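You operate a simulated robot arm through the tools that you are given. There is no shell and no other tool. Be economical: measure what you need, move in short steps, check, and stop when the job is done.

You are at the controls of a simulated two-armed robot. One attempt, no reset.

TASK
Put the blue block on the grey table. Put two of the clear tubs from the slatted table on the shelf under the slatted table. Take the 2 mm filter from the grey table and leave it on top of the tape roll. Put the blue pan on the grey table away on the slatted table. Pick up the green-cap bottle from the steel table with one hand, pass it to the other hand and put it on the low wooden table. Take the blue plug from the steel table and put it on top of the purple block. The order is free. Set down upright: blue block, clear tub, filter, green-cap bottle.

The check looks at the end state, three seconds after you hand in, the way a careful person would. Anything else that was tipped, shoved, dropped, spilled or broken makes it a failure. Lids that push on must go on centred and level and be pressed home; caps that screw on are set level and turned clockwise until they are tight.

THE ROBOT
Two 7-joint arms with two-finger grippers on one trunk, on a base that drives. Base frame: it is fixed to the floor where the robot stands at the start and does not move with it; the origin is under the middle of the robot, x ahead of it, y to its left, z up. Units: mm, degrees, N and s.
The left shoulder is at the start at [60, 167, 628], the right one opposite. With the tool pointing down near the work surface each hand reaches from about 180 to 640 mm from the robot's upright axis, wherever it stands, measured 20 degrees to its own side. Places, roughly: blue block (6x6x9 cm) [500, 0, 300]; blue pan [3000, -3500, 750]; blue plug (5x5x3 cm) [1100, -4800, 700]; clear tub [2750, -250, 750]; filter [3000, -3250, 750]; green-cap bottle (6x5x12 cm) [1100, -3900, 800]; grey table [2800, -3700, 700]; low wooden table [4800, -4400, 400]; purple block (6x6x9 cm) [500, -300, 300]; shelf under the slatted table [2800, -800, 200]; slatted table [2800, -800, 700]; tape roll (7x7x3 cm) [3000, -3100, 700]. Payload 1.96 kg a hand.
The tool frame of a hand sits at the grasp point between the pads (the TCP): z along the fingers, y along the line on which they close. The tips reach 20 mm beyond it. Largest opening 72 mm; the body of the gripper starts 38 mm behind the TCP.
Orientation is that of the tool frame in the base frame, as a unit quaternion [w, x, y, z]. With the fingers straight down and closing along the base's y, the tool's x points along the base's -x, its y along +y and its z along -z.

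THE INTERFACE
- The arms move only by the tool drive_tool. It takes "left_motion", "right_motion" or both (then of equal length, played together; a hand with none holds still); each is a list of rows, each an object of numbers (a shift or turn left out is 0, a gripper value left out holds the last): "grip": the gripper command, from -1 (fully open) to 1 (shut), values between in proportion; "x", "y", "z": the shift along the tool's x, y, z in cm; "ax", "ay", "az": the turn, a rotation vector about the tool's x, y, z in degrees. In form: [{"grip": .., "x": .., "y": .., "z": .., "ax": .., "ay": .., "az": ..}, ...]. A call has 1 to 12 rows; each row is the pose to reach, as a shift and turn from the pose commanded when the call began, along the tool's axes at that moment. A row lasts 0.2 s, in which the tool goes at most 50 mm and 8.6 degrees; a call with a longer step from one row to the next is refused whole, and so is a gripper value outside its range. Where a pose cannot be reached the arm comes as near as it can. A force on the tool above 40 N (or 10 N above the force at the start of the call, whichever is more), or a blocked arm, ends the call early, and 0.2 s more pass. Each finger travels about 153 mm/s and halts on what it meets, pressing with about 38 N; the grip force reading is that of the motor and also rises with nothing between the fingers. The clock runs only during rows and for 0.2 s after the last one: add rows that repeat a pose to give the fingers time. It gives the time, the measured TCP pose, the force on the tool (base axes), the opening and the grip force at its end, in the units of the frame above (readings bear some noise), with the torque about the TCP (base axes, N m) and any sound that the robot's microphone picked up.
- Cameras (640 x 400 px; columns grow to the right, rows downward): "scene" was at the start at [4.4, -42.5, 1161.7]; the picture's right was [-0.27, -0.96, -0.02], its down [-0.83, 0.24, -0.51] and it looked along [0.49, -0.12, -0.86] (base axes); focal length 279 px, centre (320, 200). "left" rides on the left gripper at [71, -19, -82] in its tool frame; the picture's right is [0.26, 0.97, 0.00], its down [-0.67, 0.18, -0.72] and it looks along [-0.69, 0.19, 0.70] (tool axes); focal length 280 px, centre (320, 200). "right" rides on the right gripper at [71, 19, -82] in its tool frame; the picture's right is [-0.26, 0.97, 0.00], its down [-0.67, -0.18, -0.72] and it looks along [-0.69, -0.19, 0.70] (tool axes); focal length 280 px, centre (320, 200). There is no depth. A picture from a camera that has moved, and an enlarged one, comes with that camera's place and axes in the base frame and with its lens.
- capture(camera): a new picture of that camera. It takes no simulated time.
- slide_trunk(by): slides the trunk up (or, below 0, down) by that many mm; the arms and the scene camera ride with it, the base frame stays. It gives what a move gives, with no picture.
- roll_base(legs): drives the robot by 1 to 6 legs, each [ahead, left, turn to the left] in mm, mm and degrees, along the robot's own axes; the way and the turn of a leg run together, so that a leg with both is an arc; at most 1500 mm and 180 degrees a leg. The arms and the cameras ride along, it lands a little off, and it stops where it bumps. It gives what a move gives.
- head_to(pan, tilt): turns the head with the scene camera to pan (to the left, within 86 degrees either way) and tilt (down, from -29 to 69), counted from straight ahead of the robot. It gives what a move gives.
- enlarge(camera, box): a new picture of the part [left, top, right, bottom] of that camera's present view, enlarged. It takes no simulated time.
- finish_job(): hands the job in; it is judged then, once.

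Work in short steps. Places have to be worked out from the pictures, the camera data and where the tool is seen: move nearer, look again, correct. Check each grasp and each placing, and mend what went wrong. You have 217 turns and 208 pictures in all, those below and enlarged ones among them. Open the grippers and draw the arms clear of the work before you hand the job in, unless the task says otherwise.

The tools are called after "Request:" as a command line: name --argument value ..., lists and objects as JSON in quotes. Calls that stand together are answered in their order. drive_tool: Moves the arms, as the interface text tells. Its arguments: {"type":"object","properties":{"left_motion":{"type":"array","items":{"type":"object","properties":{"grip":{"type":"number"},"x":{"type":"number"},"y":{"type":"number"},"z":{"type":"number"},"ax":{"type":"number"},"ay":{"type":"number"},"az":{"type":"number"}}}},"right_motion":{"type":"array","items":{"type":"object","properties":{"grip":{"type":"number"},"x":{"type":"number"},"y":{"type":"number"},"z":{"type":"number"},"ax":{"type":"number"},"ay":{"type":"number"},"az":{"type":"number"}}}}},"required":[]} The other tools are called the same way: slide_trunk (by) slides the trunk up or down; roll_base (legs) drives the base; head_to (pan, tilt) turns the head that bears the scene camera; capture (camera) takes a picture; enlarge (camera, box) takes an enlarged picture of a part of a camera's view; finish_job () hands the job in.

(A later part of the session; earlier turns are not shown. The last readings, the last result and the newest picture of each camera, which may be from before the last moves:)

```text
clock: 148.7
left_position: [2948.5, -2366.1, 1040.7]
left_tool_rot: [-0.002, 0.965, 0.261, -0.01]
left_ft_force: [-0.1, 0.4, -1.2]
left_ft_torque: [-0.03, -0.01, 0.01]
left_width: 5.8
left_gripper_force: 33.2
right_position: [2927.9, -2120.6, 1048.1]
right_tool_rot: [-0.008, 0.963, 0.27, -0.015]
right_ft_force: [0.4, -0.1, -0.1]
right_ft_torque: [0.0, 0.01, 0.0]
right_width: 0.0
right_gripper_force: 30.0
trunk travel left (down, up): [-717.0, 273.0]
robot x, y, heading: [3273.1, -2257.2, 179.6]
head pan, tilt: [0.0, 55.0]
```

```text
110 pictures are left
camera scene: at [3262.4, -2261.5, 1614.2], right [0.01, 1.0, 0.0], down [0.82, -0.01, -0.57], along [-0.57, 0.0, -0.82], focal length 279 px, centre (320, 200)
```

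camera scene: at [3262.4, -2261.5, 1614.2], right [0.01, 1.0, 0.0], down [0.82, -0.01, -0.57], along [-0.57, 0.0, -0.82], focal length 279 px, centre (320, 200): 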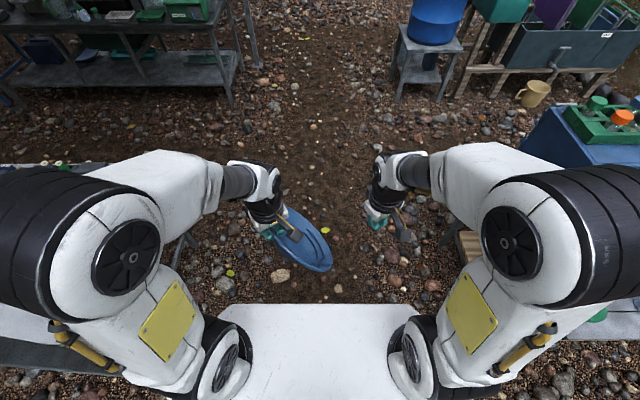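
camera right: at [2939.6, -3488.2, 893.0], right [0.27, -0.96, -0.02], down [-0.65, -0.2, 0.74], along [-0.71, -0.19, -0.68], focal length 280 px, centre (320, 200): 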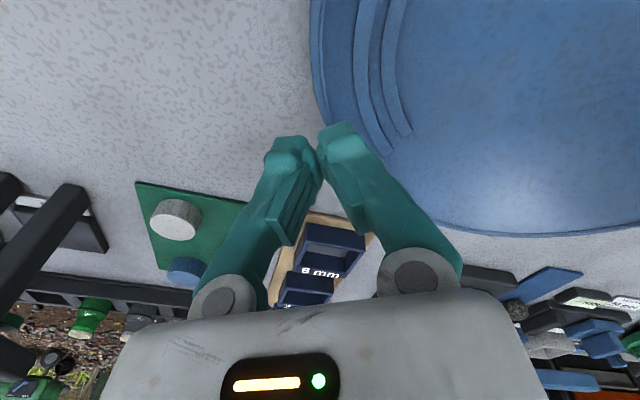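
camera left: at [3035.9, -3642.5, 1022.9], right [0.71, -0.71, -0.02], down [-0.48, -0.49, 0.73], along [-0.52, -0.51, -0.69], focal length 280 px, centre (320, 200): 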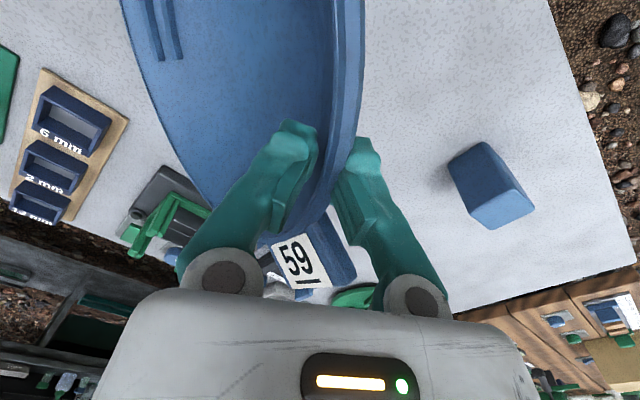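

Clear so far. I continue west to x≈1950 and turn right to face north, then look at the slatted table.

Request:
roll_base --legs '[[1300, 0, 0], [0, 0, -90]]'

Request:
head_to --pan -25 --tilt 30

Request:
capture --camera "scene"

```text
clock: 159.1
left_position: [1862.7, -1917.1, 1040.9]
left_tool_rot: [-0.01, 0.865, -0.501, -0.006]
left_ft_force: [0.0, 0.0, -1.8]
left_ft_torque: [-0.01, 0.09, 0.01]
left_width: 6.1
left_gripper_force: 32.6
right_position: [2109.7, -1899.6, 1049.0]
right_tool_rot: [-0.017, 0.87, -0.492, -0.004]
right_ft_force: [1.5, 0.9, -0.2]
right_ft_torque: [0.0, -0.01, -0.01]
right_width: 0.2
right_gripper_force: 29.4
trunk travel left (down, up): [-717.0, 273.0]
robot x, y, heading: [1966.5, -2246.1, 89.0]
head pan, tilt: [0.0, 55.0]
```

```text
clock: 159.9
left_position: [1863.7, -1916.8, 1041.3]
left_tool_rot: [-0.009, 0.865, -0.502, -0.006]
left_ft_force: [-0.2, -0.2, -1.2]
left_ft_torque: [-0.07, 0.01, 0.03]
left_width: 6.0
left_gripper_force: 32.6
right_position: [2107.8, -1900.5, 1048.5]
right_tool_rot: [-0.017, 0.87, -0.493, -0.005]
right_ft_force: [0.2, -0.2, -0.1]
right_ft_torque: [-0.02, -0.02, -0.01]
right_width: 0.0
right_gripper_force: 29.8
trunk travel left (down, up): [-717.0, 273.0]
robot x, y, heading: [1968.3, -2244.8, 89.2]
head pan, tilt: [-25.0, 30.0]
```

```text
109 pictures are left
camera scene: at [2005.1, -2227.4, 1650.2], right [0.9, -0.43, 0.0], down [-0.22, -0.45, -0.87], along [0.38, 0.78, -0.5], focal length 279 px, centre (320, 200)
```

scene: 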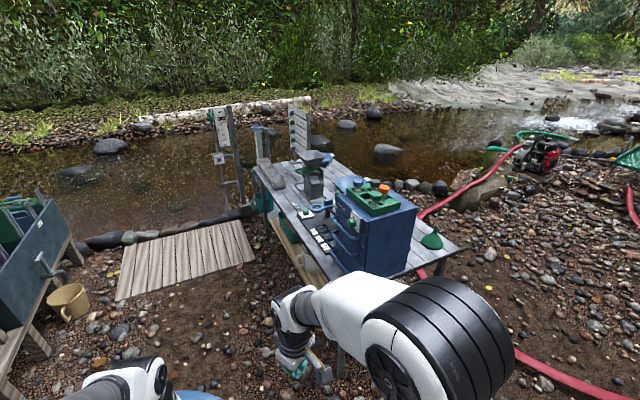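

Enlarge the slatted table to find free room and the tubs.

Request:
enlarge --camera "scene" --box '[230, 130, 470, 280]'

```text
2.67 times, centred on (350, 205) of scene
camera zoom: at [2005.1, -2227.4, 1650.2], right [0.9, -0.43, 0.0], down [-0.22, -0.45, -0.87], along [0.38, 0.78, -0.5], focal length 745 px, centre (240, 187)
```

zoom: 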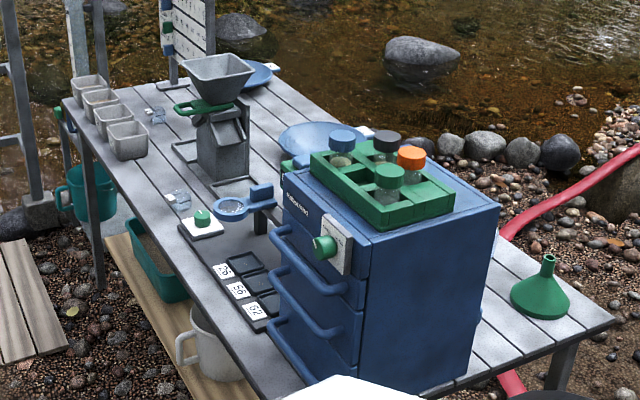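

Tubs are four boxes along the west edge (nearest ≈[2530, -455]). I drive north to y≈-800 and turn to face the table (east), with the trunk high, then look down on it.

Request:
roll_base --legs '[[1420, 0, 0], [0, 0, -89]]'

Request:
head_to --pan 0 --tilt 40

Request:
capture --camera "scene"

```text
clock: 170.8
left_position: [2313.8, -717.4, 1041.5]
left_tool_rot: [0.011, -0.263, 0.965, -0.003]
left_ft_force: [-0.3, 0.1, -0.5]
left_ft_torque: [0.02, 0.09, 0.02]
left_width: 5.9
left_gripper_force: 32.8
right_position: [2332.8, -960.6, 1049.2]
right_tool_rot: [0.015, -0.272, 0.962, -0.009]
right_ft_force: [0.9, -0.5, 0.4]
right_ft_torque: [-0.03, 0.02, -0.02]
right_width: 0.0
right_gripper_force: 29.6
trunk travel left (down, up): [-717.0, 273.0]
robot x, y, heading: [1986.6, -824.5, -0.3]
head pan, tilt: [-25.0, 30.0]
```

```text
clock: 171.7
left_position: [2313.1, -716.8, 1040.8]
left_tool_rot: [0.011, -0.262, 0.965, -0.002]
left_ft_force: [0.1, 0.3, -0.9]
left_ft_torque: [0.01, 0.02, 0.01]
left_width: 6.0
left_gripper_force: 32.3
right_position: [2333.6, -961.4, 1048.7]
right_tool_rot: [0.015, -0.272, 0.962, -0.009]
right_ft_force: [0.1, -1.1, 0.0]
right_ft_torque: [0.02, -0.02, -0.02]
right_width: 0.1
right_gripper_force: 29.7
trunk travel left (down, up): [-717.0, 273.0]
robot x, y, heading: [1983.8, -822.7, 0.0]
head pan, tilt: [0.0, 40.0]
```

```text
107 pictures are left
camera scene: at [2009.5, -826.8, 1634.9], right [0.0, -1.0, 0.0], down [-0.64, 0.0, -0.77], along [0.77, 0.0, -0.64], focal length 279 px, centre (320, 200)
```

scene: 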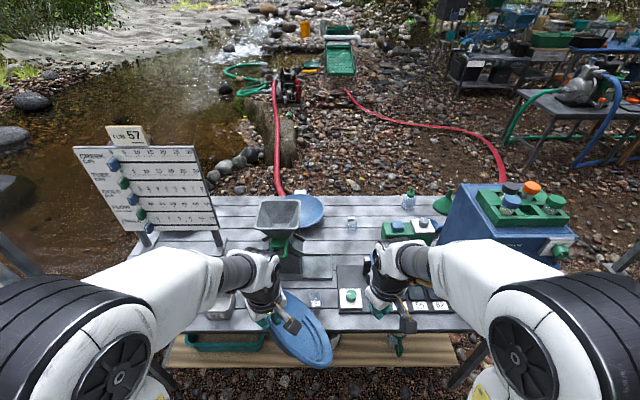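

Request:
enlarge --camera "scene" --box '[190, 170, 510, 370]'

```text
2.00 times, centred on (350, 270) of scene
camera zoom: at [2009.5, -826.8, 1634.9], right [0.0, -1.0, 0.0], down [-0.64, 0.0, -0.77], along [0.77, 0.0, -0.64], focal length 559 px, centre (260, 60)
```

zoom: 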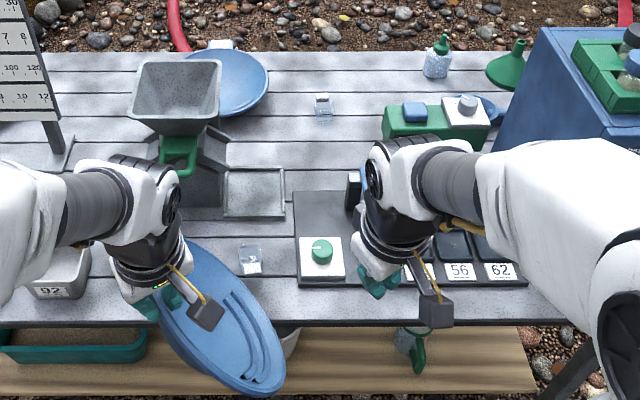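

A free patch about 215×250 mm lies at ≈[2560, -660] west of the hopper. The pan should come in from the robot side, so I yaw the left hand -60° about its z so the pan points ahead.

Request:
drive_tool --left_motion '[{"grip": 1, "az": -7.5}, {"az": -15}, {"az": -22.5}, {"az": -30}, {"az": -37.5}, {"az": -45}, {"az": -52.5}, {"az": -60}, {"az": -60}]'

Request:
capture --camera "left"

Request:
capture --camera "scene"

```text
clock: 173.7
left_position: [2313.0, -717.1, 1040.5]
left_tool_rot: [-0.008, 0.71, -0.704, 0.007]
left_ft_force: [-0.1, -1.0, -1.4]
left_ft_torque: [0.0, 0.03, 0.01]
left_width: 6.0
left_gripper_force: 32.6
right_position: [2332.7, -962.2, 1048.5]
right_tool_rot: [0.015, -0.271, 0.962, -0.007]
right_ft_force: [-0.8, 0.4, -0.1]
right_ft_torque: [0.0, -0.03, 0.01]
right_width: 0.1
right_gripper_force: 29.7
trunk travel left (down, up): [-717.0, 273.0]
robot x, y, heading: [1986.0, -827.6, -0.3]
head pan, tilt: [0.0, 40.0]
```

```text
105 pictures are left
camera left: at [2331.1, -787.2, 1122.0], right [-0.96, -0.27, -0.02], down [-0.2, 0.67, 0.71], along [-0.18, 0.69, -0.7], focal length 280 px, centre (320, 200)
```

left: 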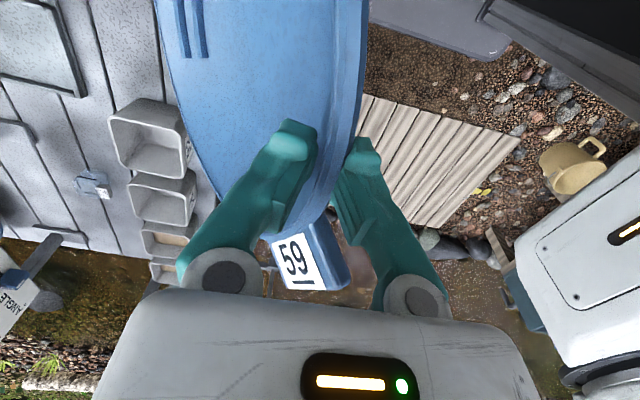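

```text
104 pictures are left
camera scene: at [2009.5, -826.7, 1634.9], right [0.0, -1.0, 0.0], down [-0.64, 0.0, -0.77], along [0.77, 0.0, -0.64], focal length 279 px, centre (320, 200)
```

scene: 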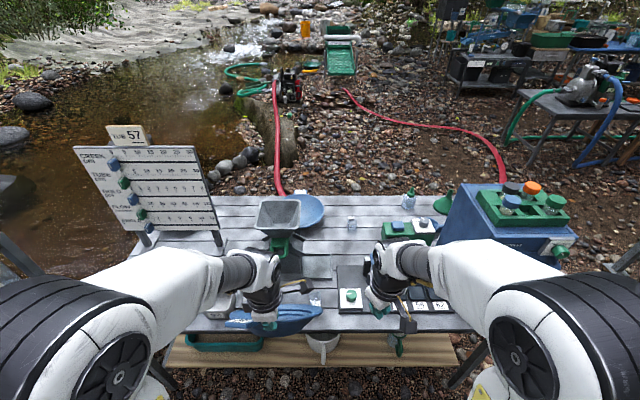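

Yaw done. Now I tilt the hand about its x by +45° to bring the pan level, raising slightly.

Request:
drive_tool --left_motion '[{"grip": 1, "ax": 7.5}, {"ax": 15}, {"ax": 22.5}, {"ax": 30}, {"ax": 37.5}, {"ax": 45}, {"ax": 45}]'

Request:
capture --camera "left"

Request:
capture --camera "scene"

```text
clock: 175.3
left_position: [2384.5, -740.2, 1112.4]
left_tool_rot: [-0.274, 0.654, -0.65, 0.273]
left_ft_force: [0.1, 0.1, -1.0]
left_ft_torque: [-0.02, 0.14, -0.01]
left_width: 6.2
left_gripper_force: 33.1
left hand out of reach, approached as far as the arm can: row 2, 3, 4, 5, 6, 7
right_position: [2332.2, -962.0, 1049.2]
right_tool_rot: [0.016, -0.272, 0.962, -0.009]
right_ft_force: [0.0, -0.8, 0.0]
right_ft_torque: [0.06, -0.02, 0.01]
right_width: 0.1
right_gripper_force: 30.1
trunk travel left (down, up): [-717.0, 273.0]
robot x, y, heading: [1983.7, -824.2, -0.1]
head pan, tilt: [0.0, 40.0]
```

```text
103 pictures are left
camera left: at [2339.8, -810.4, 1182.5], right [-0.67, -0.27, -0.69], down [-0.64, 0.67, 0.37], along [0.37, 0.69, -0.62], focal length 280 px, centre (320, 200)
```

left: 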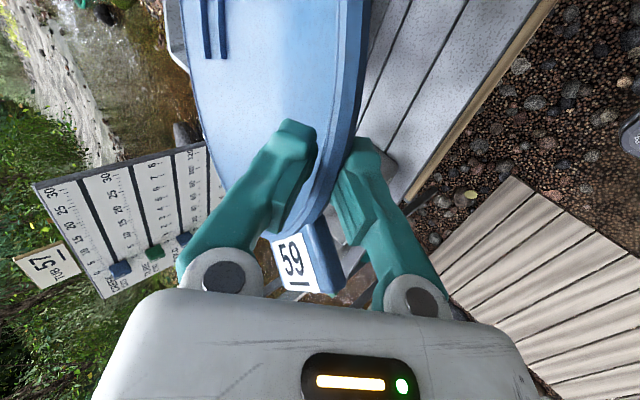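

```text
102 pictures are left
camera scene: at [2009.0, -826.0, 1634.9], right [0.0, -1.0, 0.0], down [-0.64, 0.0, -0.77], along [0.77, 0.0, -0.64], focal length 279 px, centre (320, 200)
```

scene: 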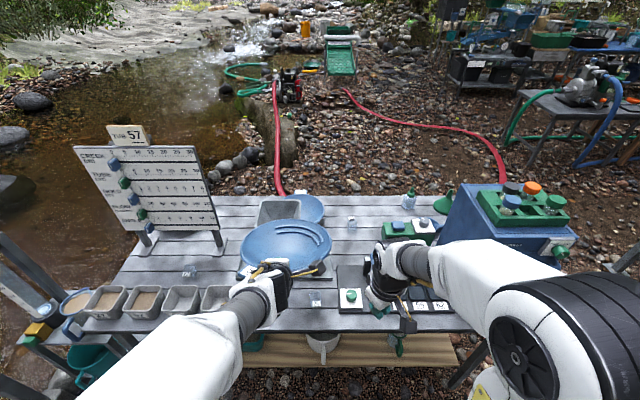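

The pan is now about level. I shift the base 70 mm ahead and 80 mm left, and lower the trunk 250 mm, then check the height over the table.

Request:
roll_base --legs '[[70, 80, 0]]'

Request:
slide_trunk --by -250

Request:
capture --camera "scene"

Request:
capture --camera "left"

```text
clock: 176.5
left_position: [2454.1, -661.4, 1112.5]
left_tool_rot: [-0.275, 0.653, -0.651, 0.273]
left_ft_force: [0.4, -0.4, -1.0]
left_ft_torque: [-0.02, 0.12, 0.01]
left_width: 6.0
left_gripper_force: 32.9
right_position: [2402.4, -882.6, 1049.1]
right_tool_rot: [0.015, -0.271, 0.962, -0.008]
right_ft_force: [0.5, 1.9, 0.1]
right_ft_torque: [-0.01, 0.02, -0.03]
right_width: 0.0
right_gripper_force: 29.0
trunk travel left (down, up): [-717.0, 273.0]
robot x, y, heading: [2055.2, -743.7, -0.4]
head pan, tilt: [0.0, 40.0]
```

```text
clock: 179.1
left_position: [2454.0, -660.8, 861.9]
left_tool_rot: [-0.275, 0.653, -0.651, 0.273]
left_ft_force: [-5.3, 0.6, 4.1]
left_ft_torque: [-0.03, -0.77, -0.16]
left_width: 14.3
left_gripper_force: 37.9
right_position: [2402.7, -882.7, 798.8]
right_tool_rot: [0.016, -0.272, 0.962, -0.009]
right_ft_force: [-0.7, -0.9, -0.6]
right_ft_torque: [0.01, 0.01, -0.01]
right_width: 0.0
right_gripper_force: 30.0
trunk travel left (down, up): [-467.0, 523.0]
robot x, y, heading: [2052.8, -746.6, -0.2]
head pan, tilt: [0.0, 40.0]
```

```text
101 pictures are left
camera scene: at [2077.9, -746.8, 1384.9], right [0.0, -1.0, 0.0], down [-0.64, 0.0, -0.77], along [0.77, 0.0, -0.64], focal length 279 px, centre (320, 200)
```

scene: 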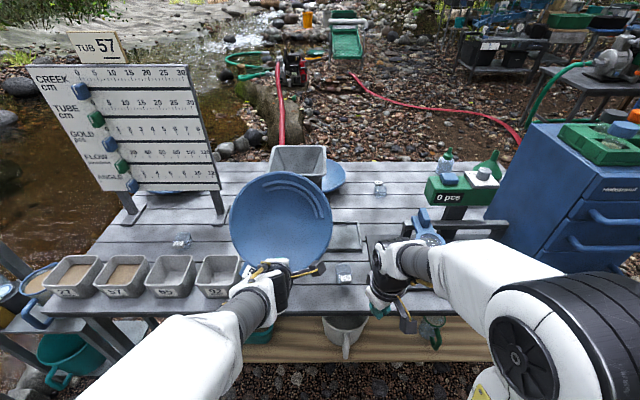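

```text
100 pictures are left
camera left: at [2409.0, -731.1, 932.4], right [-0.67, -0.27, -0.69], down [-0.64, 0.67, 0.37], along [0.36, 0.69, -0.62], focal length 280 px, centre (320, 200)
```

left: 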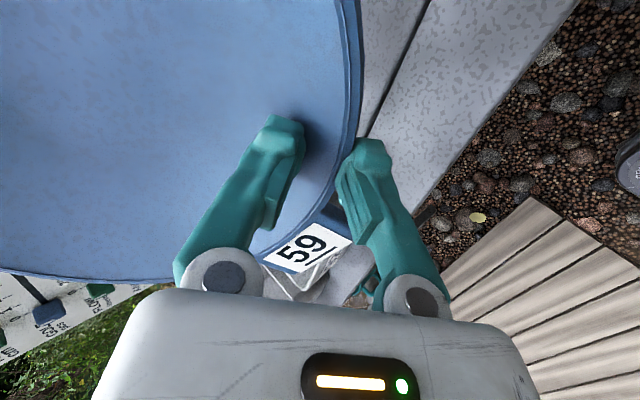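

The pan has touched the hopper and been tipped up in the grip. I raise the trunk again and look at the hopper.

Request:
slide_trunk --by 150

Request:
capture --camera "scene"

Request:
capture --camera "left"

```text
clock: 180.8
left_position: [2455.1, -660.3, 1013.1]
left_tool_rot: [-0.274, 0.653, -0.65, 0.275]
left_ft_force: [0.4, 0.2, 1.2]
left_ft_torque: [0.08, -0.32, 0.07]
left_width: 6.1
left_gripper_force: 34.6
right_position: [2401.8, -882.1, 948.4]
right_tool_rot: [0.015, -0.271, 0.963, -0.009]
right_ft_force: [0.2, -0.6, 0.0]
right_ft_torque: [0.04, 0.02, 0.02]
right_width: 0.1
right_gripper_force: 29.3
trunk travel left (down, up): [-617.0, 373.0]
robot x, y, heading: [2055.9, -744.2, -0.4]
head pan, tilt: [0.0, 40.0]
```

```text
99 pictures are left
camera scene: at [2078.8, -746.6, 1534.9], right [0.0, -1.0, 0.0], down [-0.64, 0.0, -0.77], along [0.77, 0.0, -0.64], focal length 279 px, centre (320, 200)
```

scene: 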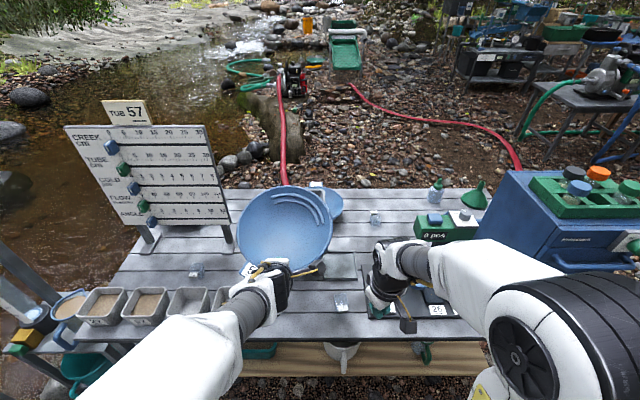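

```text
98 pictures are left
camera left: at [2409.8, -730.9, 1082.6], right [-0.67, -0.27, -0.69], down [-0.64, 0.67, 0.37], along [0.37, 0.69, -0.62], focal length 280 px, centre (320, 200)
```

left: 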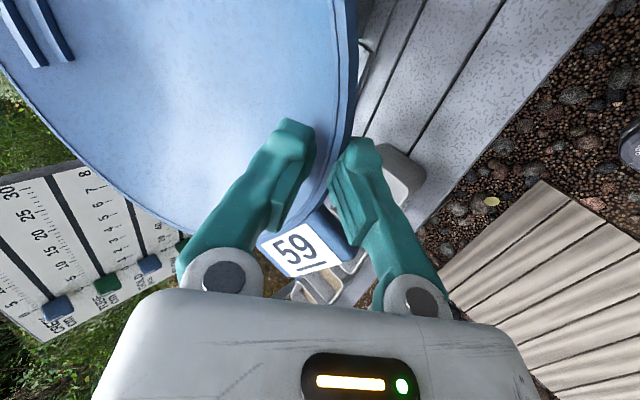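

I back the base 150 mm to see the hopper's state and the pan.

Request:
roll_base --legs '[[-160, 0, 0]]'

Request:
capture --camera "scene"

Request:
enlarge --camera "scene" --box '[200, 160, 440, 310]'

```text
clock: 182.3
left_position: [2291.4, -659.3, 1011.7]
left_tool_rot: [-0.274, 0.653, -0.65, 0.274]
left_ft_force: [-0.1, -0.4, -1.3]
left_ft_torque: [-0.02, 0.11, 0.0]
left_width: 5.7
left_gripper_force: 33.0
right_position: [2240.7, -881.0, 948.2]
right_tool_rot: [0.016, -0.271, 0.962, -0.009]
right_ft_force: [-0.5, 0.0, -0.1]
right_ft_torque: [-0.01, -0.03, 0.02]
right_width: 0.1
right_gripper_force: 29.7
trunk travel left (down, up): [-617.0, 373.0]
robot x, y, heading: [1894.3, -741.5, -0.1]
head pan, tilt: [0.0, 40.0]
```

```text
97 pictures are left
camera scene: at [1916.4, -745.8, 1534.9], right [0.0, -1.0, 0.0], down [-0.64, 0.0, -0.77], along [0.77, 0.0, -0.64], focal length 279 px, centre (320, 200)
```

scene: 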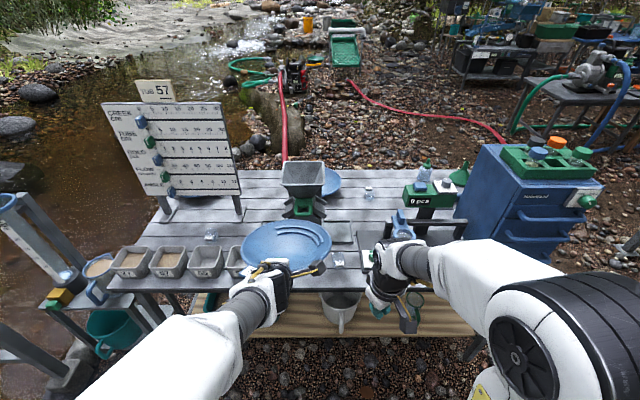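

```text
2.67 times, centred on (320, 235) of scene
camera zoom: at [1916.4, -745.8, 1534.9], right [0.0, -1.0, 0.0], down [-0.64, 0.0, -0.77], along [0.77, 0.0, -0.64], focal length 745 px, centre (320, 107)
```

zoom: 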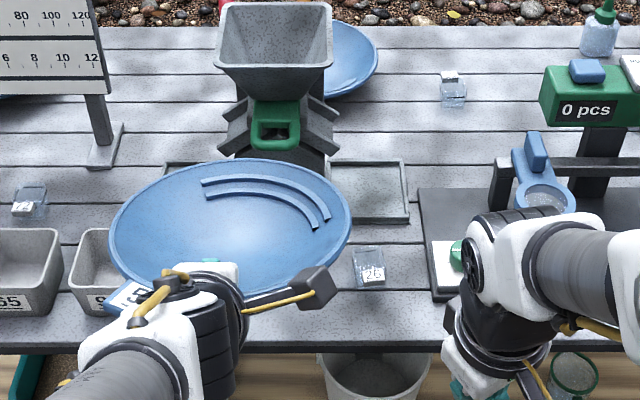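

The hopper is unharmed. The pan (tilted far-edge-down ~13°) must have touched its chute, so I aim for centre ≈[2515, -690]: base 120 mm ahead, 30 mm right, then lower the trunk in stages. (I also note the real "clear tubs" are the small transparent numbered boxes.)

Request:
roll_base --legs '[[120, -30, 0]]'

Request:
slide_trunk --by -170

Request:
capture --camera "scene"

```text
clock: 183.6
left_position: [2411.5, -689.3, 1009.6]
left_tool_rot: [-0.273, 0.653, -0.652, 0.272]
left_ft_force: [-0.1, -0.2, -1.1]
left_ft_torque: [-0.02, 0.13, -0.01]
left_width: 6.0
left_gripper_force: 32.9
right_position: [2358.8, -911.5, 948.5]
right_tool_rot: [0.015, -0.272, 0.962, -0.008]
right_ft_force: [-0.8, -0.9, 0.5]
right_ft_torque: [0.02, 0.02, -0.01]
right_width: 0.0
right_gripper_force: 29.8
trunk travel left (down, up): [-617.0, 373.0]
robot x, y, heading: [2010.7, -771.8, -0.2]
head pan, tilt: [0.0, 40.0]
stopped in leg 1: the force on the tool passed its limit at 49 N (the readings are from after the stop); the commanded pose is now the measured one
```

```text
clock: 185.5
left_position: [2408.5, -689.5, 840.1]
left_tool_rot: [-0.274, 0.653, -0.652, 0.272]
left_ft_force: [-9.6, -0.7, 0.4]
left_ft_torque: [0.05, -0.86, -0.08]
left_width: 10.2
left_gripper_force: 37.3
right_position: [2358.0, -910.9, 778.8]
right_tool_rot: [0.016, -0.272, 0.962, -0.009]
right_ft_force: [-0.4, 0.0, 0.4]
right_ft_torque: [-0.04, 0.02, -0.01]
right_width: 0.0
right_gripper_force: 29.4
trunk travel left (down, up): [-447.0, 543.0]
robot x, y, heading: [2010.8, -776.5, -0.3]
head pan, tilt: [0.0, 40.0]
```

```text
95 pictures are left
camera scene: at [2034.1, -776.0, 1364.9], right [0.0, -1.0, 0.0], down [-0.64, 0.0, -0.77], along [0.77, 0.0, -0.64], focal length 279 px, centre (320, 200)
```

scene: 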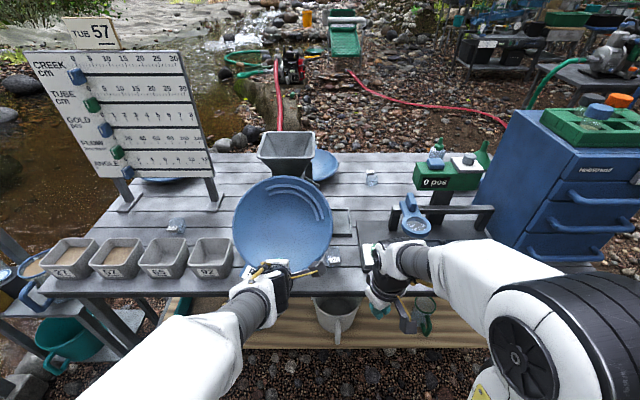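

The funnel overhangs to about x≈2625 at z up to ~1000, and the pan pressed against it. I back off 200 mm, then check hopper and pan.

Request:
roll_base --legs '[[-200, 0, 0]]'

Request:
capture --camera "scene"

Request:
capture --camera "left"

```text
clock: 187.1
left_position: [2208.8, -689.2, 842.3]
left_tool_rot: [-0.273, 0.654, -0.65, 0.272]
left_ft_force: [-1.2, -0.5, -1.2]
left_ft_torque: [-0.02, 0.11, 0.0]
left_width: 6.0
left_gripper_force: 33.2
right_position: [2157.6, -910.0, 779.7]
right_tool_rot: [0.016, -0.273, 0.962, -0.009]
right_ft_force: [-0.6, 0.6, 0.6]
right_ft_torque: [0.04, 0.01, -0.01]
right_width: 0.0
right_gripper_force: 29.6
trunk travel left (down, up): [-447.0, 543.0]
robot x, y, heading: [1813.7, -774.3, -0.5]
head pan, tilt: [0.0, 40.0]
```

```text
94 pictures are left
camera scene: at [1834.3, -775.2, 1364.9], right [0.0, -1.0, 0.0], down [-0.64, 0.0, -0.77], along [0.77, 0.0, -0.64], focal length 279 px, centre (320, 200)
```

scene: 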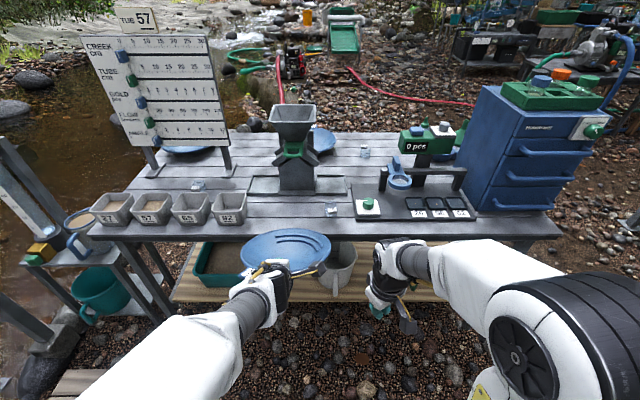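

```text
93 pictures are left
camera left: at [2164.5, -759.2, 911.5], right [-0.68, -0.27, -0.69], down [-0.64, 0.67, 0.37], along [0.36, 0.69, -0.62], focal length 280 px, centre (320, 200)
```

left: 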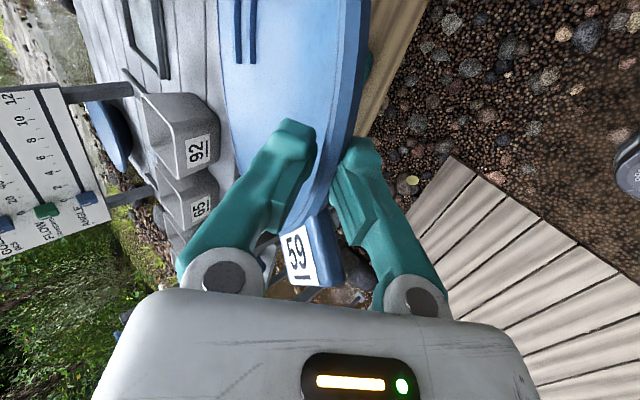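

Hopper stands fine. Funnel is only a problem high up, so now I advance 185 mm at this lower height and read the forces.

Request:
roll_base --legs '[[190, 0, 0]]'

Request:
capture --camera "scene"

```text
clock: 188.7
left_position: [2402.3, -687.2, 840.3]
left_tool_rot: [-0.273, 0.655, -0.65, 0.271]
left_ft_force: [0.0, -0.4, -1.1]
left_ft_torque: [-0.04, 0.13, -0.02]
left_width: 6.1
left_gripper_force: 33.0
right_position: [2350.9, -908.8, 777.3]
right_tool_rot: [0.016, -0.274, 0.962, -0.009]
right_ft_force: [-0.4, 0.5, 0.2]
right_ft_torque: [0.01, 0.03, -0.05]
right_width: 0.0
right_gripper_force: 29.3
trunk travel left (down, up): [-447.0, 543.0]
robot x, y, heading: [2004.1, -772.7, 0.1]
head pan, tilt: [0.0, 40.0]
```

```text
92 pictures are left
camera scene: at [2028.5, -775.4, 1364.9], right [0.0, -1.0, 0.0], down [-0.64, 0.0, -0.77], along [0.77, 0.0, -0.64], focal length 279 px, centre (320, 200)
```

scene: 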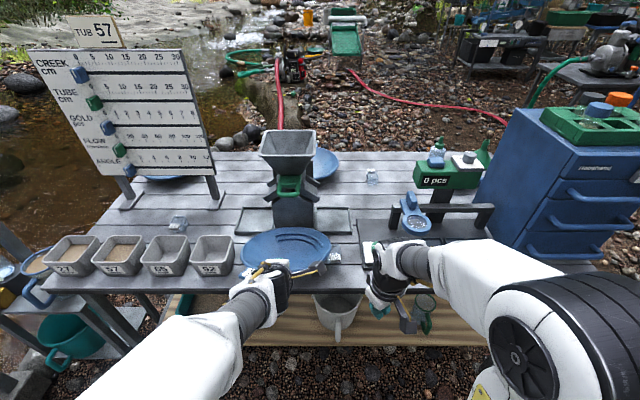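

No contact. Clear tub "26" is right of the pan, free. I lower the trunk 55 mm so the far edge comes down on the slats.

Request:
slide_trunk --by -55

Request:
enlarge --camera "scene" --box '[200, 190, 380, 310]'

```text
clock: 189.7
left_position: [2401.6, -687.8, 786.7]
left_tool_rot: [-0.274, 0.655, -0.65, 0.272]
left_ft_force: [1.0, -0.6, -1.9]
left_ft_torque: [-0.02, 0.08, 0.0]
left_width: 6.1
left_gripper_force: 32.9
right_position: [2351.4, -908.7, 723.3]
right_tool_rot: [0.015, -0.273, 0.962, -0.008]
right_ft_force: [0.3, 0.2, -0.7]
right_ft_torque: [0.0, 0.01, 0.0]
right_width: 0.0
right_gripper_force: 29.4
trunk travel left (down, up): [-392.0, 598.0]
robot x, y, heading: [2002.3, -774.6, -0.0]
head pan, tilt: [0.0, 40.0]
```

```text
3.33 times, centred on (290, 250) of scene
camera zoom: at [2027.0, -775.4, 1309.9], right [0.0, -1.0, 0.0], down [-0.64, 0.0, -0.77], along [0.77, 0.0, -0.64], focal length 931 px, centre (420, 33)
```

zoom: 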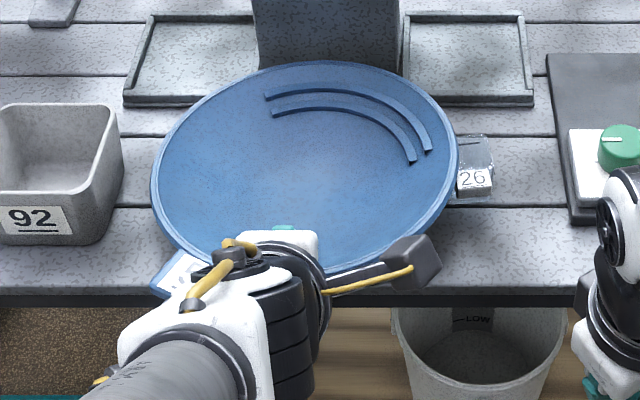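

The pan's right edge is nearly over clear tub 26. I shift the pan 14 mm left (tool x -1.4), then lower the trunk 25 mm.

Request:
drive_tool --left_motion '[{"grip": 1, "x": -0.7}, {"x": -1.4}, {"x": -1.4}]'

Request:
slide_trunk --by -25

Request:
enlarge --camera "scene" --box '[200, 190, 380, 310]'

```text
clock: 190.5
left_position: [2406.0, -675.4, 787.8]
left_tool_rot: [-0.274, 0.655, -0.65, 0.271]
left_ft_force: [0.3, -0.5, -0.1]
left_ft_torque: [0.03, -0.03, -0.01]
left_width: 6.1
left_gripper_force: 32.5
left hand out of reach, approached as far as the arm can: row 1, 2, 3
right_position: [2351.0, -910.5, 723.6]
right_tool_rot: [0.016, -0.274, 0.962, -0.008]
right_ft_force: [-0.7, 0.1, 0.0]
right_ft_torque: [0.02, 0.0, -0.03]
right_width: 0.0
right_gripper_force: 29.4
trunk travel left (down, up): [-392.0, 598.0]
robot x, y, heading: [2003.0, -769.2, -0.1]
head pan, tilt: [0.0, 40.0]
```

```text
clock: 191.2
left_position: [2406.0, -677.1, 764.0]
left_tool_rot: [-0.274, 0.654, -0.65, 0.271]
left_ft_force: [0.5, -0.7, 3.4]
left_ft_torque: [-0.01, -0.12, -0.05]
left_width: 6.0
left_gripper_force: 33.2
right_position: [2351.0, -909.1, 698.5]
right_tool_rot: [0.015, -0.274, 0.962, -0.009]
right_ft_force: [-0.7, 0.3, 0.0]
right_ft_torque: [-0.01, 0.04, -0.01]
right_width: 0.0
right_gripper_force: 29.9
trunk travel left (down, up): [-367.0, 623.0]
robot x, y, heading: [2006.4, -771.2, 0.1]
head pan, tilt: [0.0, 40.0]
```

```text
3.33 times, centred on (290, 250) of scene
camera zoom: at [2026.7, -775.6, 1284.9], right [0.0, -1.0, 0.0], down [-0.64, 0.0, -0.77], along [0.77, 0.0, -0.64], focal length 931 px, centre (420, 33)
```

zoom: 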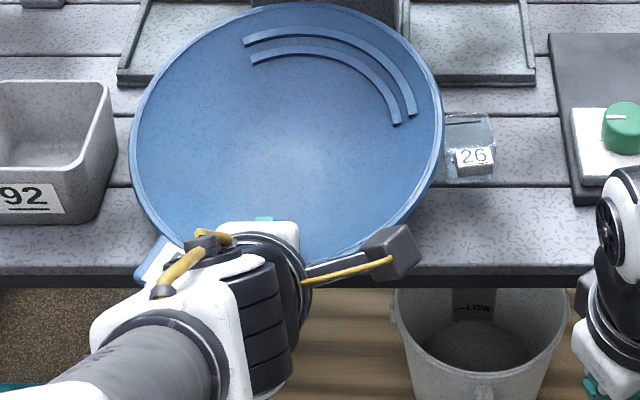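

First contact felt (3 N); pan sits well between tub 92 and tub 26. Lower another 22 mm to let it settle flat.

Request:
slide_trunk --by -20

Request:
enlarge --camera "scene" --box '[200, 190, 380, 310]'

Request:
capture --camera "left"

```text
clock: 191.8
left_position: [2406.4, -676.7, 742.6]
left_tool_rot: [-0.274, 0.654, -0.651, 0.271]
left_ft_force: [-1.8, -0.3, 9.6]
left_ft_torque: [0.05, -0.63, 0.01]
left_width: 7.3
left_gripper_force: 35.8
right_position: [2351.0, -909.9, 678.0]
right_tool_rot: [0.015, -0.274, 0.962, -0.008]
right_ft_force: [0.0, 0.2, 0.1]
right_ft_torque: [-0.02, -0.05, -0.02]
right_width: 0.1
right_gripper_force: 29.2
trunk travel left (down, up): [-347.0, 643.0]
robot x, y, heading: [2005.1, -769.4, -0.1]
head pan, tilt: [0.0, 40.0]
```

```text
3.33 times, centred on (290, 250) of scene
camera zoom: at [2025.9, -775.7, 1264.9], right [0.0, -1.0, 0.0], down [-0.64, 0.0, -0.77], along [0.77, 0.0, -0.64], focal length 931 px, centre (420, 33)
```

zoom: 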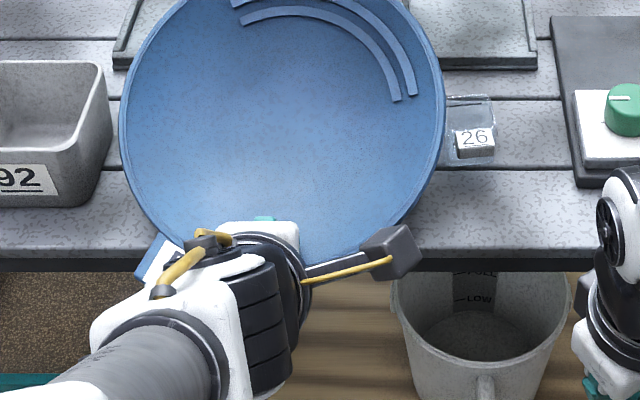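

```text
88 pictures are left
camera left: at [2361.1, -746.9, 813.5], right [-0.68, -0.27, -0.69], down [-0.64, 0.67, 0.37], along [0.36, 0.69, -0.62], focal length 280 px, centre (320, 200)
```

left: 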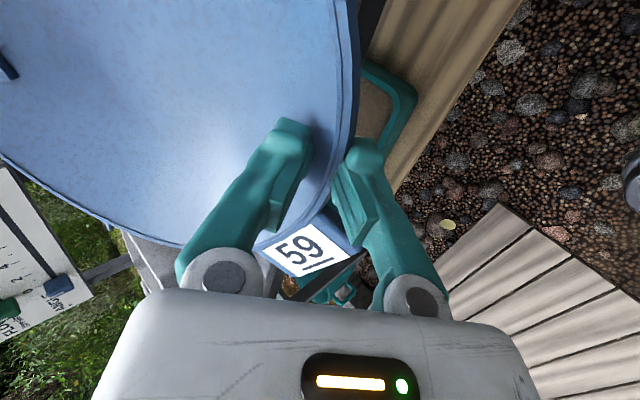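

The pan is on the slats, pressed ~10 N with the near side low. I raise 8 mm to relieve and open the left hand gradually.

Request:
slide_trunk --by 8

Request:
drive_tool --left_motion '[{"grip": 0.75}, {"grip": 0.6}, {"grip": 0.5}, {"grip": 0.5}]'

Request:
enlarge --camera "scene" --box '[200, 180, 380, 300]'

Request:
capture --camera "left"

```text
clock: 192.4
left_position: [2405.8, -677.1, 750.4]
left_tool_rot: [-0.274, 0.655, -0.65, 0.27]
left_ft_force: [-0.7, -0.2, 5.5]
left_ft_torque: [0.01, -0.37, 0.02]
left_width: 6.0
left_gripper_force: 35.0
right_position: [2349.7, -909.0, 686.8]
right_tool_rot: [0.015, -0.273, 0.962, -0.009]
right_ft_force: [0.2, 0.3, -0.1]
right_ft_torque: [-0.03, 0.01, -0.01]
right_width: 0.3
right_gripper_force: 29.6
trunk travel left (down, up): [-355.0, 635.0]
robot x, y, heading: [2000.5, -772.3, -0.2]
head pan, tilt: [0.0, 40.0]
```

```text
clock: 193.4
left_position: [2405.7, -676.1, 750.5]
left_tool_rot: [-0.274, 0.655, -0.65, 0.271]
left_ft_force: [0.7, -0.3, 1.1]
left_ft_torque: [-0.02, -0.02, 0.02]
left_width: 18.3
left_gripper_force: 0.2
right_position: [2351.9, -910.4, 686.4]
right_tool_rot: [0.016, -0.273, 0.962, -0.008]
right_ft_force: [-0.9, -0.1, 0.2]
right_ft_torque: [0.0, -0.04, 0.01]
right_width: 0.0
right_gripper_force: 29.9
trunk travel left (down, up): [-355.0, 635.0]
robot x, y, heading: [2004.3, -773.6, -0.1]
head pan, tilt: [0.0, 40.0]
```

```text
3.33 times, centred on (290, 240) of scene
camera zoom: at [2027.0, -775.4, 1272.9], right [0.0, -1.0, 0.0], down [-0.64, 0.0, -0.77], along [0.77, 0.0, -0.64], focal length 931 px, centre (420, 67)
```

zoom: 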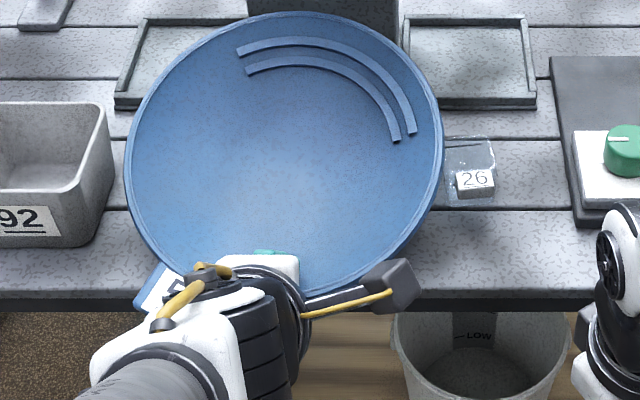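

```text
86 pictures are left
camera left: at [2361.8, -746.7, 821.1], right [-0.68, -0.27, -0.69], down [-0.64, 0.67, 0.37], along [0.36, 0.69, -0.62], focal length 280 px, centre (320, 200)
```

left: 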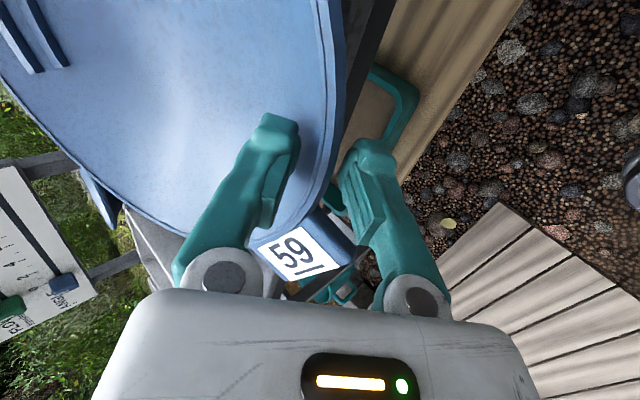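

Pan still looks tilted; a finger may be holding it. I open a bit wider and draw the hand back along its axis.

Request:
drive_tool --left_motion '[{"grip": 0.3}, {"grip": 0.3, "z": -1}, {"grip": 0.3, "z": -3}, {"grip": 0.3, "z": -6}, {"grip": 0.3, "z": -8}, {"grip": 0.3, "z": -8}]'

Request:
capture --camera "left"

Request:
enlarge --camera "scene" --box '[200, 180, 380, 300]'

```text
clock: 194.8
left_position: [2388.0, -689.4, 774.4]
left_tool_rot: [-0.274, 0.656, -0.65, 0.27]
left_ft_force: [0.0, 0.1, 1.4]
left_ft_torque: [0.01, -0.01, 0.06]
left_width: 25.8
left_gripper_force: 0.3
left hand out of reach, approached as far as the arm can: row 2, 3, 4, 5, 6
right_position: [2351.3, -909.3, 686.3]
right_tool_rot: [0.015, -0.274, 0.962, -0.009]
right_ft_force: [0.1, 0.0, 0.6]
right_ft_torque: [-0.02, 0.0, 0.0]
right_width: 0.1
right_gripper_force: 30.1
trunk travel left (down, up): [-355.0, 635.0]
robot x, y, heading: [2002.5, -770.3, 0.0]
head pan, tilt: [0.0, 40.0]
```

```text
85 pictures are left
camera left: at [2345.5, -760.1, 845.2], right [-0.68, -0.27, -0.68], down [-0.64, 0.67, 0.38], along [0.36, 0.69, -0.62], focal length 280 px, centre (320, 200)
```

left: 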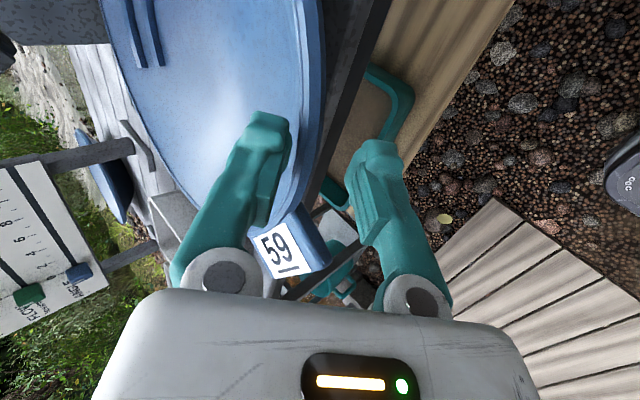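

```text
3.33 times, centred on (290, 240) of scene
camera zoom: at [2026.9, -775.4, 1272.9], right [0.0, -1.0, 0.0], down [-0.64, 0.0, -0.77], along [0.77, 0.0, -0.64], focal length 931 px, centre (420, 67)
```

zoom: 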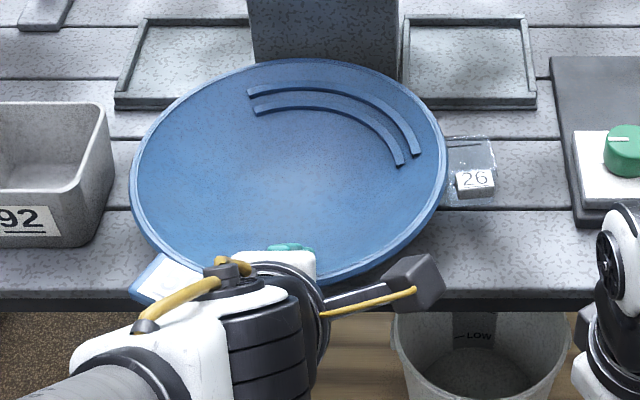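

The pan now lies level on the slatted table; both fingers are clear (upper above the rim, lower in front). I back the base off 200 mm and check.

Request:
roll_base --legs '[[-200, 0, 0]]'

Request:
slide_trunk --by 150

Request:
capture --camera "scene"

Request:
enlarge --camera "scene" --box '[160, 130, 420, 330]'

```text
clock: 196.4
left_position: [2189.9, -690.1, 774.6]
left_tool_rot: [-0.274, 0.655, -0.651, 0.269]
left_ft_force: [0.1, 0.3, -0.2]
left_ft_torque: [0.01, 0.0, 0.03]
left_width: 24.9
left_gripper_force: 0.1
right_position: [2150.6, -910.1, 686.1]
right_tool_rot: [0.015, -0.273, 0.962, -0.009]
right_ft_force: [0.3, 0.3, 0.1]
right_ft_torque: [-0.02, 0.0, 0.0]
right_width: 0.1
right_gripper_force: 29.9
trunk travel left (down, up): [-355.0, 635.0]
robot x, y, heading: [1804.8, -775.4, -0.1]
head pan, tilt: [0.0, 40.0]
```

```text
clock: 198.2
left_position: [2189.6, -689.9, 924.4]
left_tool_rot: [-0.273, 0.656, -0.65, 0.27]
left_ft_force: [0.0, -1.0, 0.6]
left_ft_torque: [-0.05, 0.03, 0.0]
left_width: 25.0
left_gripper_force: 0.0
right_position: [2152.7, -909.7, 835.7]
right_tool_rot: [0.015, -0.273, 0.962, -0.009]
right_ft_force: [-0.8, -0.3, -0.1]
right_ft_torque: [-0.03, 0.0, -0.02]
right_width: 0.1
right_gripper_force: 29.5
trunk travel left (down, up): [-505.0, 485.0]
robot x, y, heading: [1805.6, -773.8, -0.1]
head pan, tilt: [0.0, 40.0]
```

```text
83 pictures are left
camera scene: at [1827.9, -775.3, 1422.9], right [0.0, -1.0, 0.0], down [-0.64, 0.0, -0.77], along [0.77, 0.0, -0.64], focal length 279 px, centre (320, 200)
```

scene: 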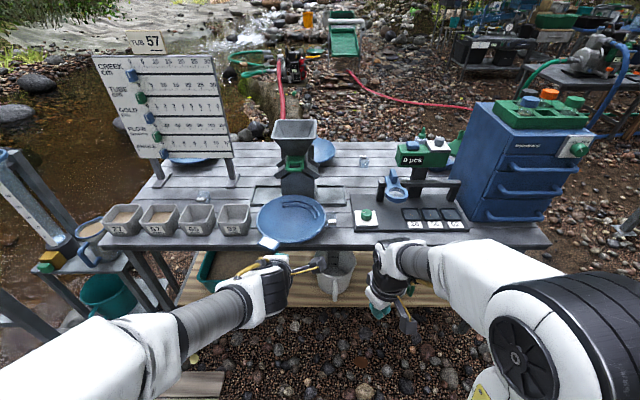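

```text
2.00 times, centred on (290, 230) of scene
camera zoom: at [1827.9, -775.3, 1422.9], right [0.0, -1.0, 0.0], down [-0.64, 0.0, -0.77], along [0.77, 0.0, -0.64], focal length 559 px, centre (380, 140)
```

zoom: 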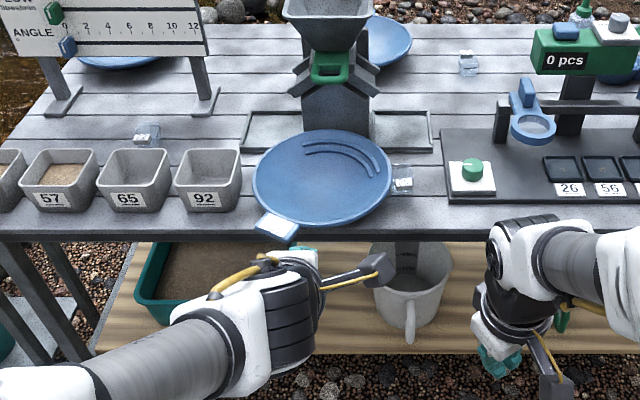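

The pan lies level on the slatted table beside clear tub 26. The transparent numbered boxes "72" (≈[2699, -305]) and "26" (≈[2560, -823]) are my clear tubs. I bring both hands back to straight-down, standard yaw.

Request:
drive_tool --left_motion '[{"grip": -1, "ax": -7.5}, {"ax": -15}, {"ax": -22.5}, {"ax": -30}, {"ax": -37.5}, {"ax": -45}, {"ax": -45}]' --right_motion '[{"grip": -1, "az": 5, "z": -1}, {"az": 10, "z": -2}, {"az": 15, "z": -4}, {"az": 20, "z": -6}, {"az": 25, "z": -8}, {"az": 32, "z": -9}, {"az": 32, "z": -9}]'

Request:
drive_tool --left_motion '[{"az": 8.4}, {"az": 16.8}, {"az": 25.2}, {"az": 33.6}, {"az": 42}, {"az": 50.4}, {"az": 58.8}, {"az": 67.2}, {"az": 75.6}, {"az": 84}, {"az": 90}, {"az": 90}]'

Request:
enlarge --camera "scene" --box '[180, 170, 280, 240]'

Request:
enlarge --camera "scene" --box '[300, 180, 380, 240]'

```text
clock: 199.8
left_position: [2184.3, -687.6, 888.7]
left_tool_rot: [-0.002, 0.71, -0.704, 0.003]
left_ft_force: [-0.4, -0.2, 0.4]
left_ft_torque: [-0.02, 0.03, 0.0]
left_width: 72.3
left_gripper_force: 0.0
left hand out of reach, approached as far as the arm can: row 6, 7
right_position: [2146.0, -906.0, 903.2]
right_tool_rot: [0.019, 0.004, 1.0, -0.004]
right_ft_force: [0.1, 1.1, 0.7]
right_ft_torque: [-0.02, -0.02, 0.03]
right_width: 71.6
right_gripper_force: 0.0
right hand out of reach, approached as far as the arm can: row 5, 6, 7
trunk travel left (down, up): [-505.0, 485.0]
robot x, y, heading: [1806.0, -775.1, 0.0]
head pan, tilt: [0.0, 40.0]
```

```text
clock: 202.3
left_position: [2184.1, -688.6, 888.0]
left_tool_rot: [0.003, -0.003, 1.0, 0.0]
left_ft_force: [0.4, 0.3, -0.6]
left_ft_torque: [-0.01, 0.01, 0.0]
left_width: 72.0
left_gripper_force: 0.0
right_position: [2147.4, -906.8, 903.1]
right_tool_rot: [0.02, 0.003, 1.0, -0.004]
right_ft_force: [-0.1, 0.0, -0.2]
right_ft_torque: [-0.01, 0.01, -0.02]
right_width: 72.0
right_gripper_force: 0.1
trunk travel left (down, up): [-505.0, 485.0]
robot x, y, heading: [1804.6, -774.6, -0.1]
head pan, tilt: [0.0, 40.0]
```

```text
5.71 times, centred on (230, 205) of scene
camera zoom: at [1827.8, -775.3, 1422.9], right [0.0, -1.0, 0.0], down [-0.64, 0.0, -0.77], along [0.77, 0.0, -0.64], focal length 1597 px, centre (834, 171)
```

zoom: 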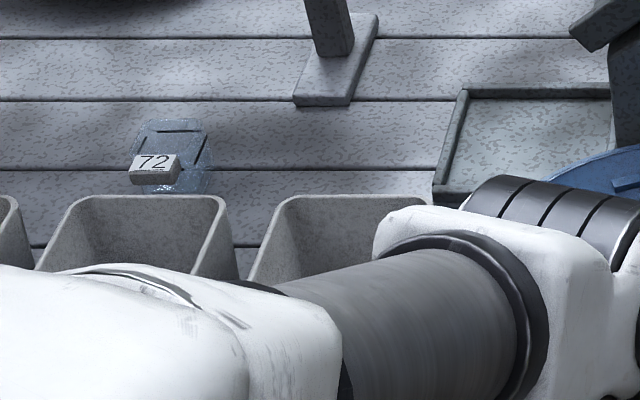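

```text
6.67 times, centred on (340, 210) of scene
camera zoom: at [1827.8, -775.3, 1422.9], right [0.0, -1.0, 0.0], down [-0.64, 0.0, -0.77], along [0.77, 0.0, -0.64], focal length 1863 px, centre (187, 133)
```

zoom: 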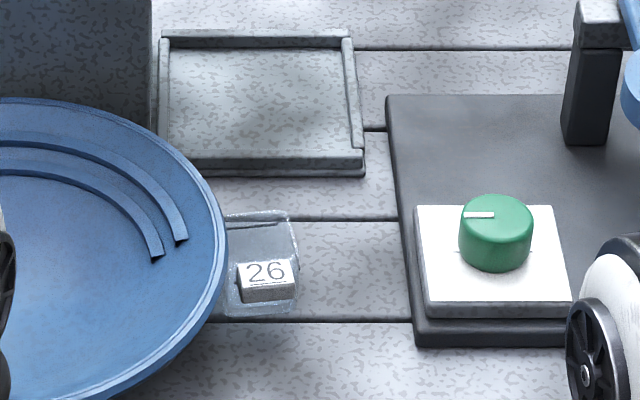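

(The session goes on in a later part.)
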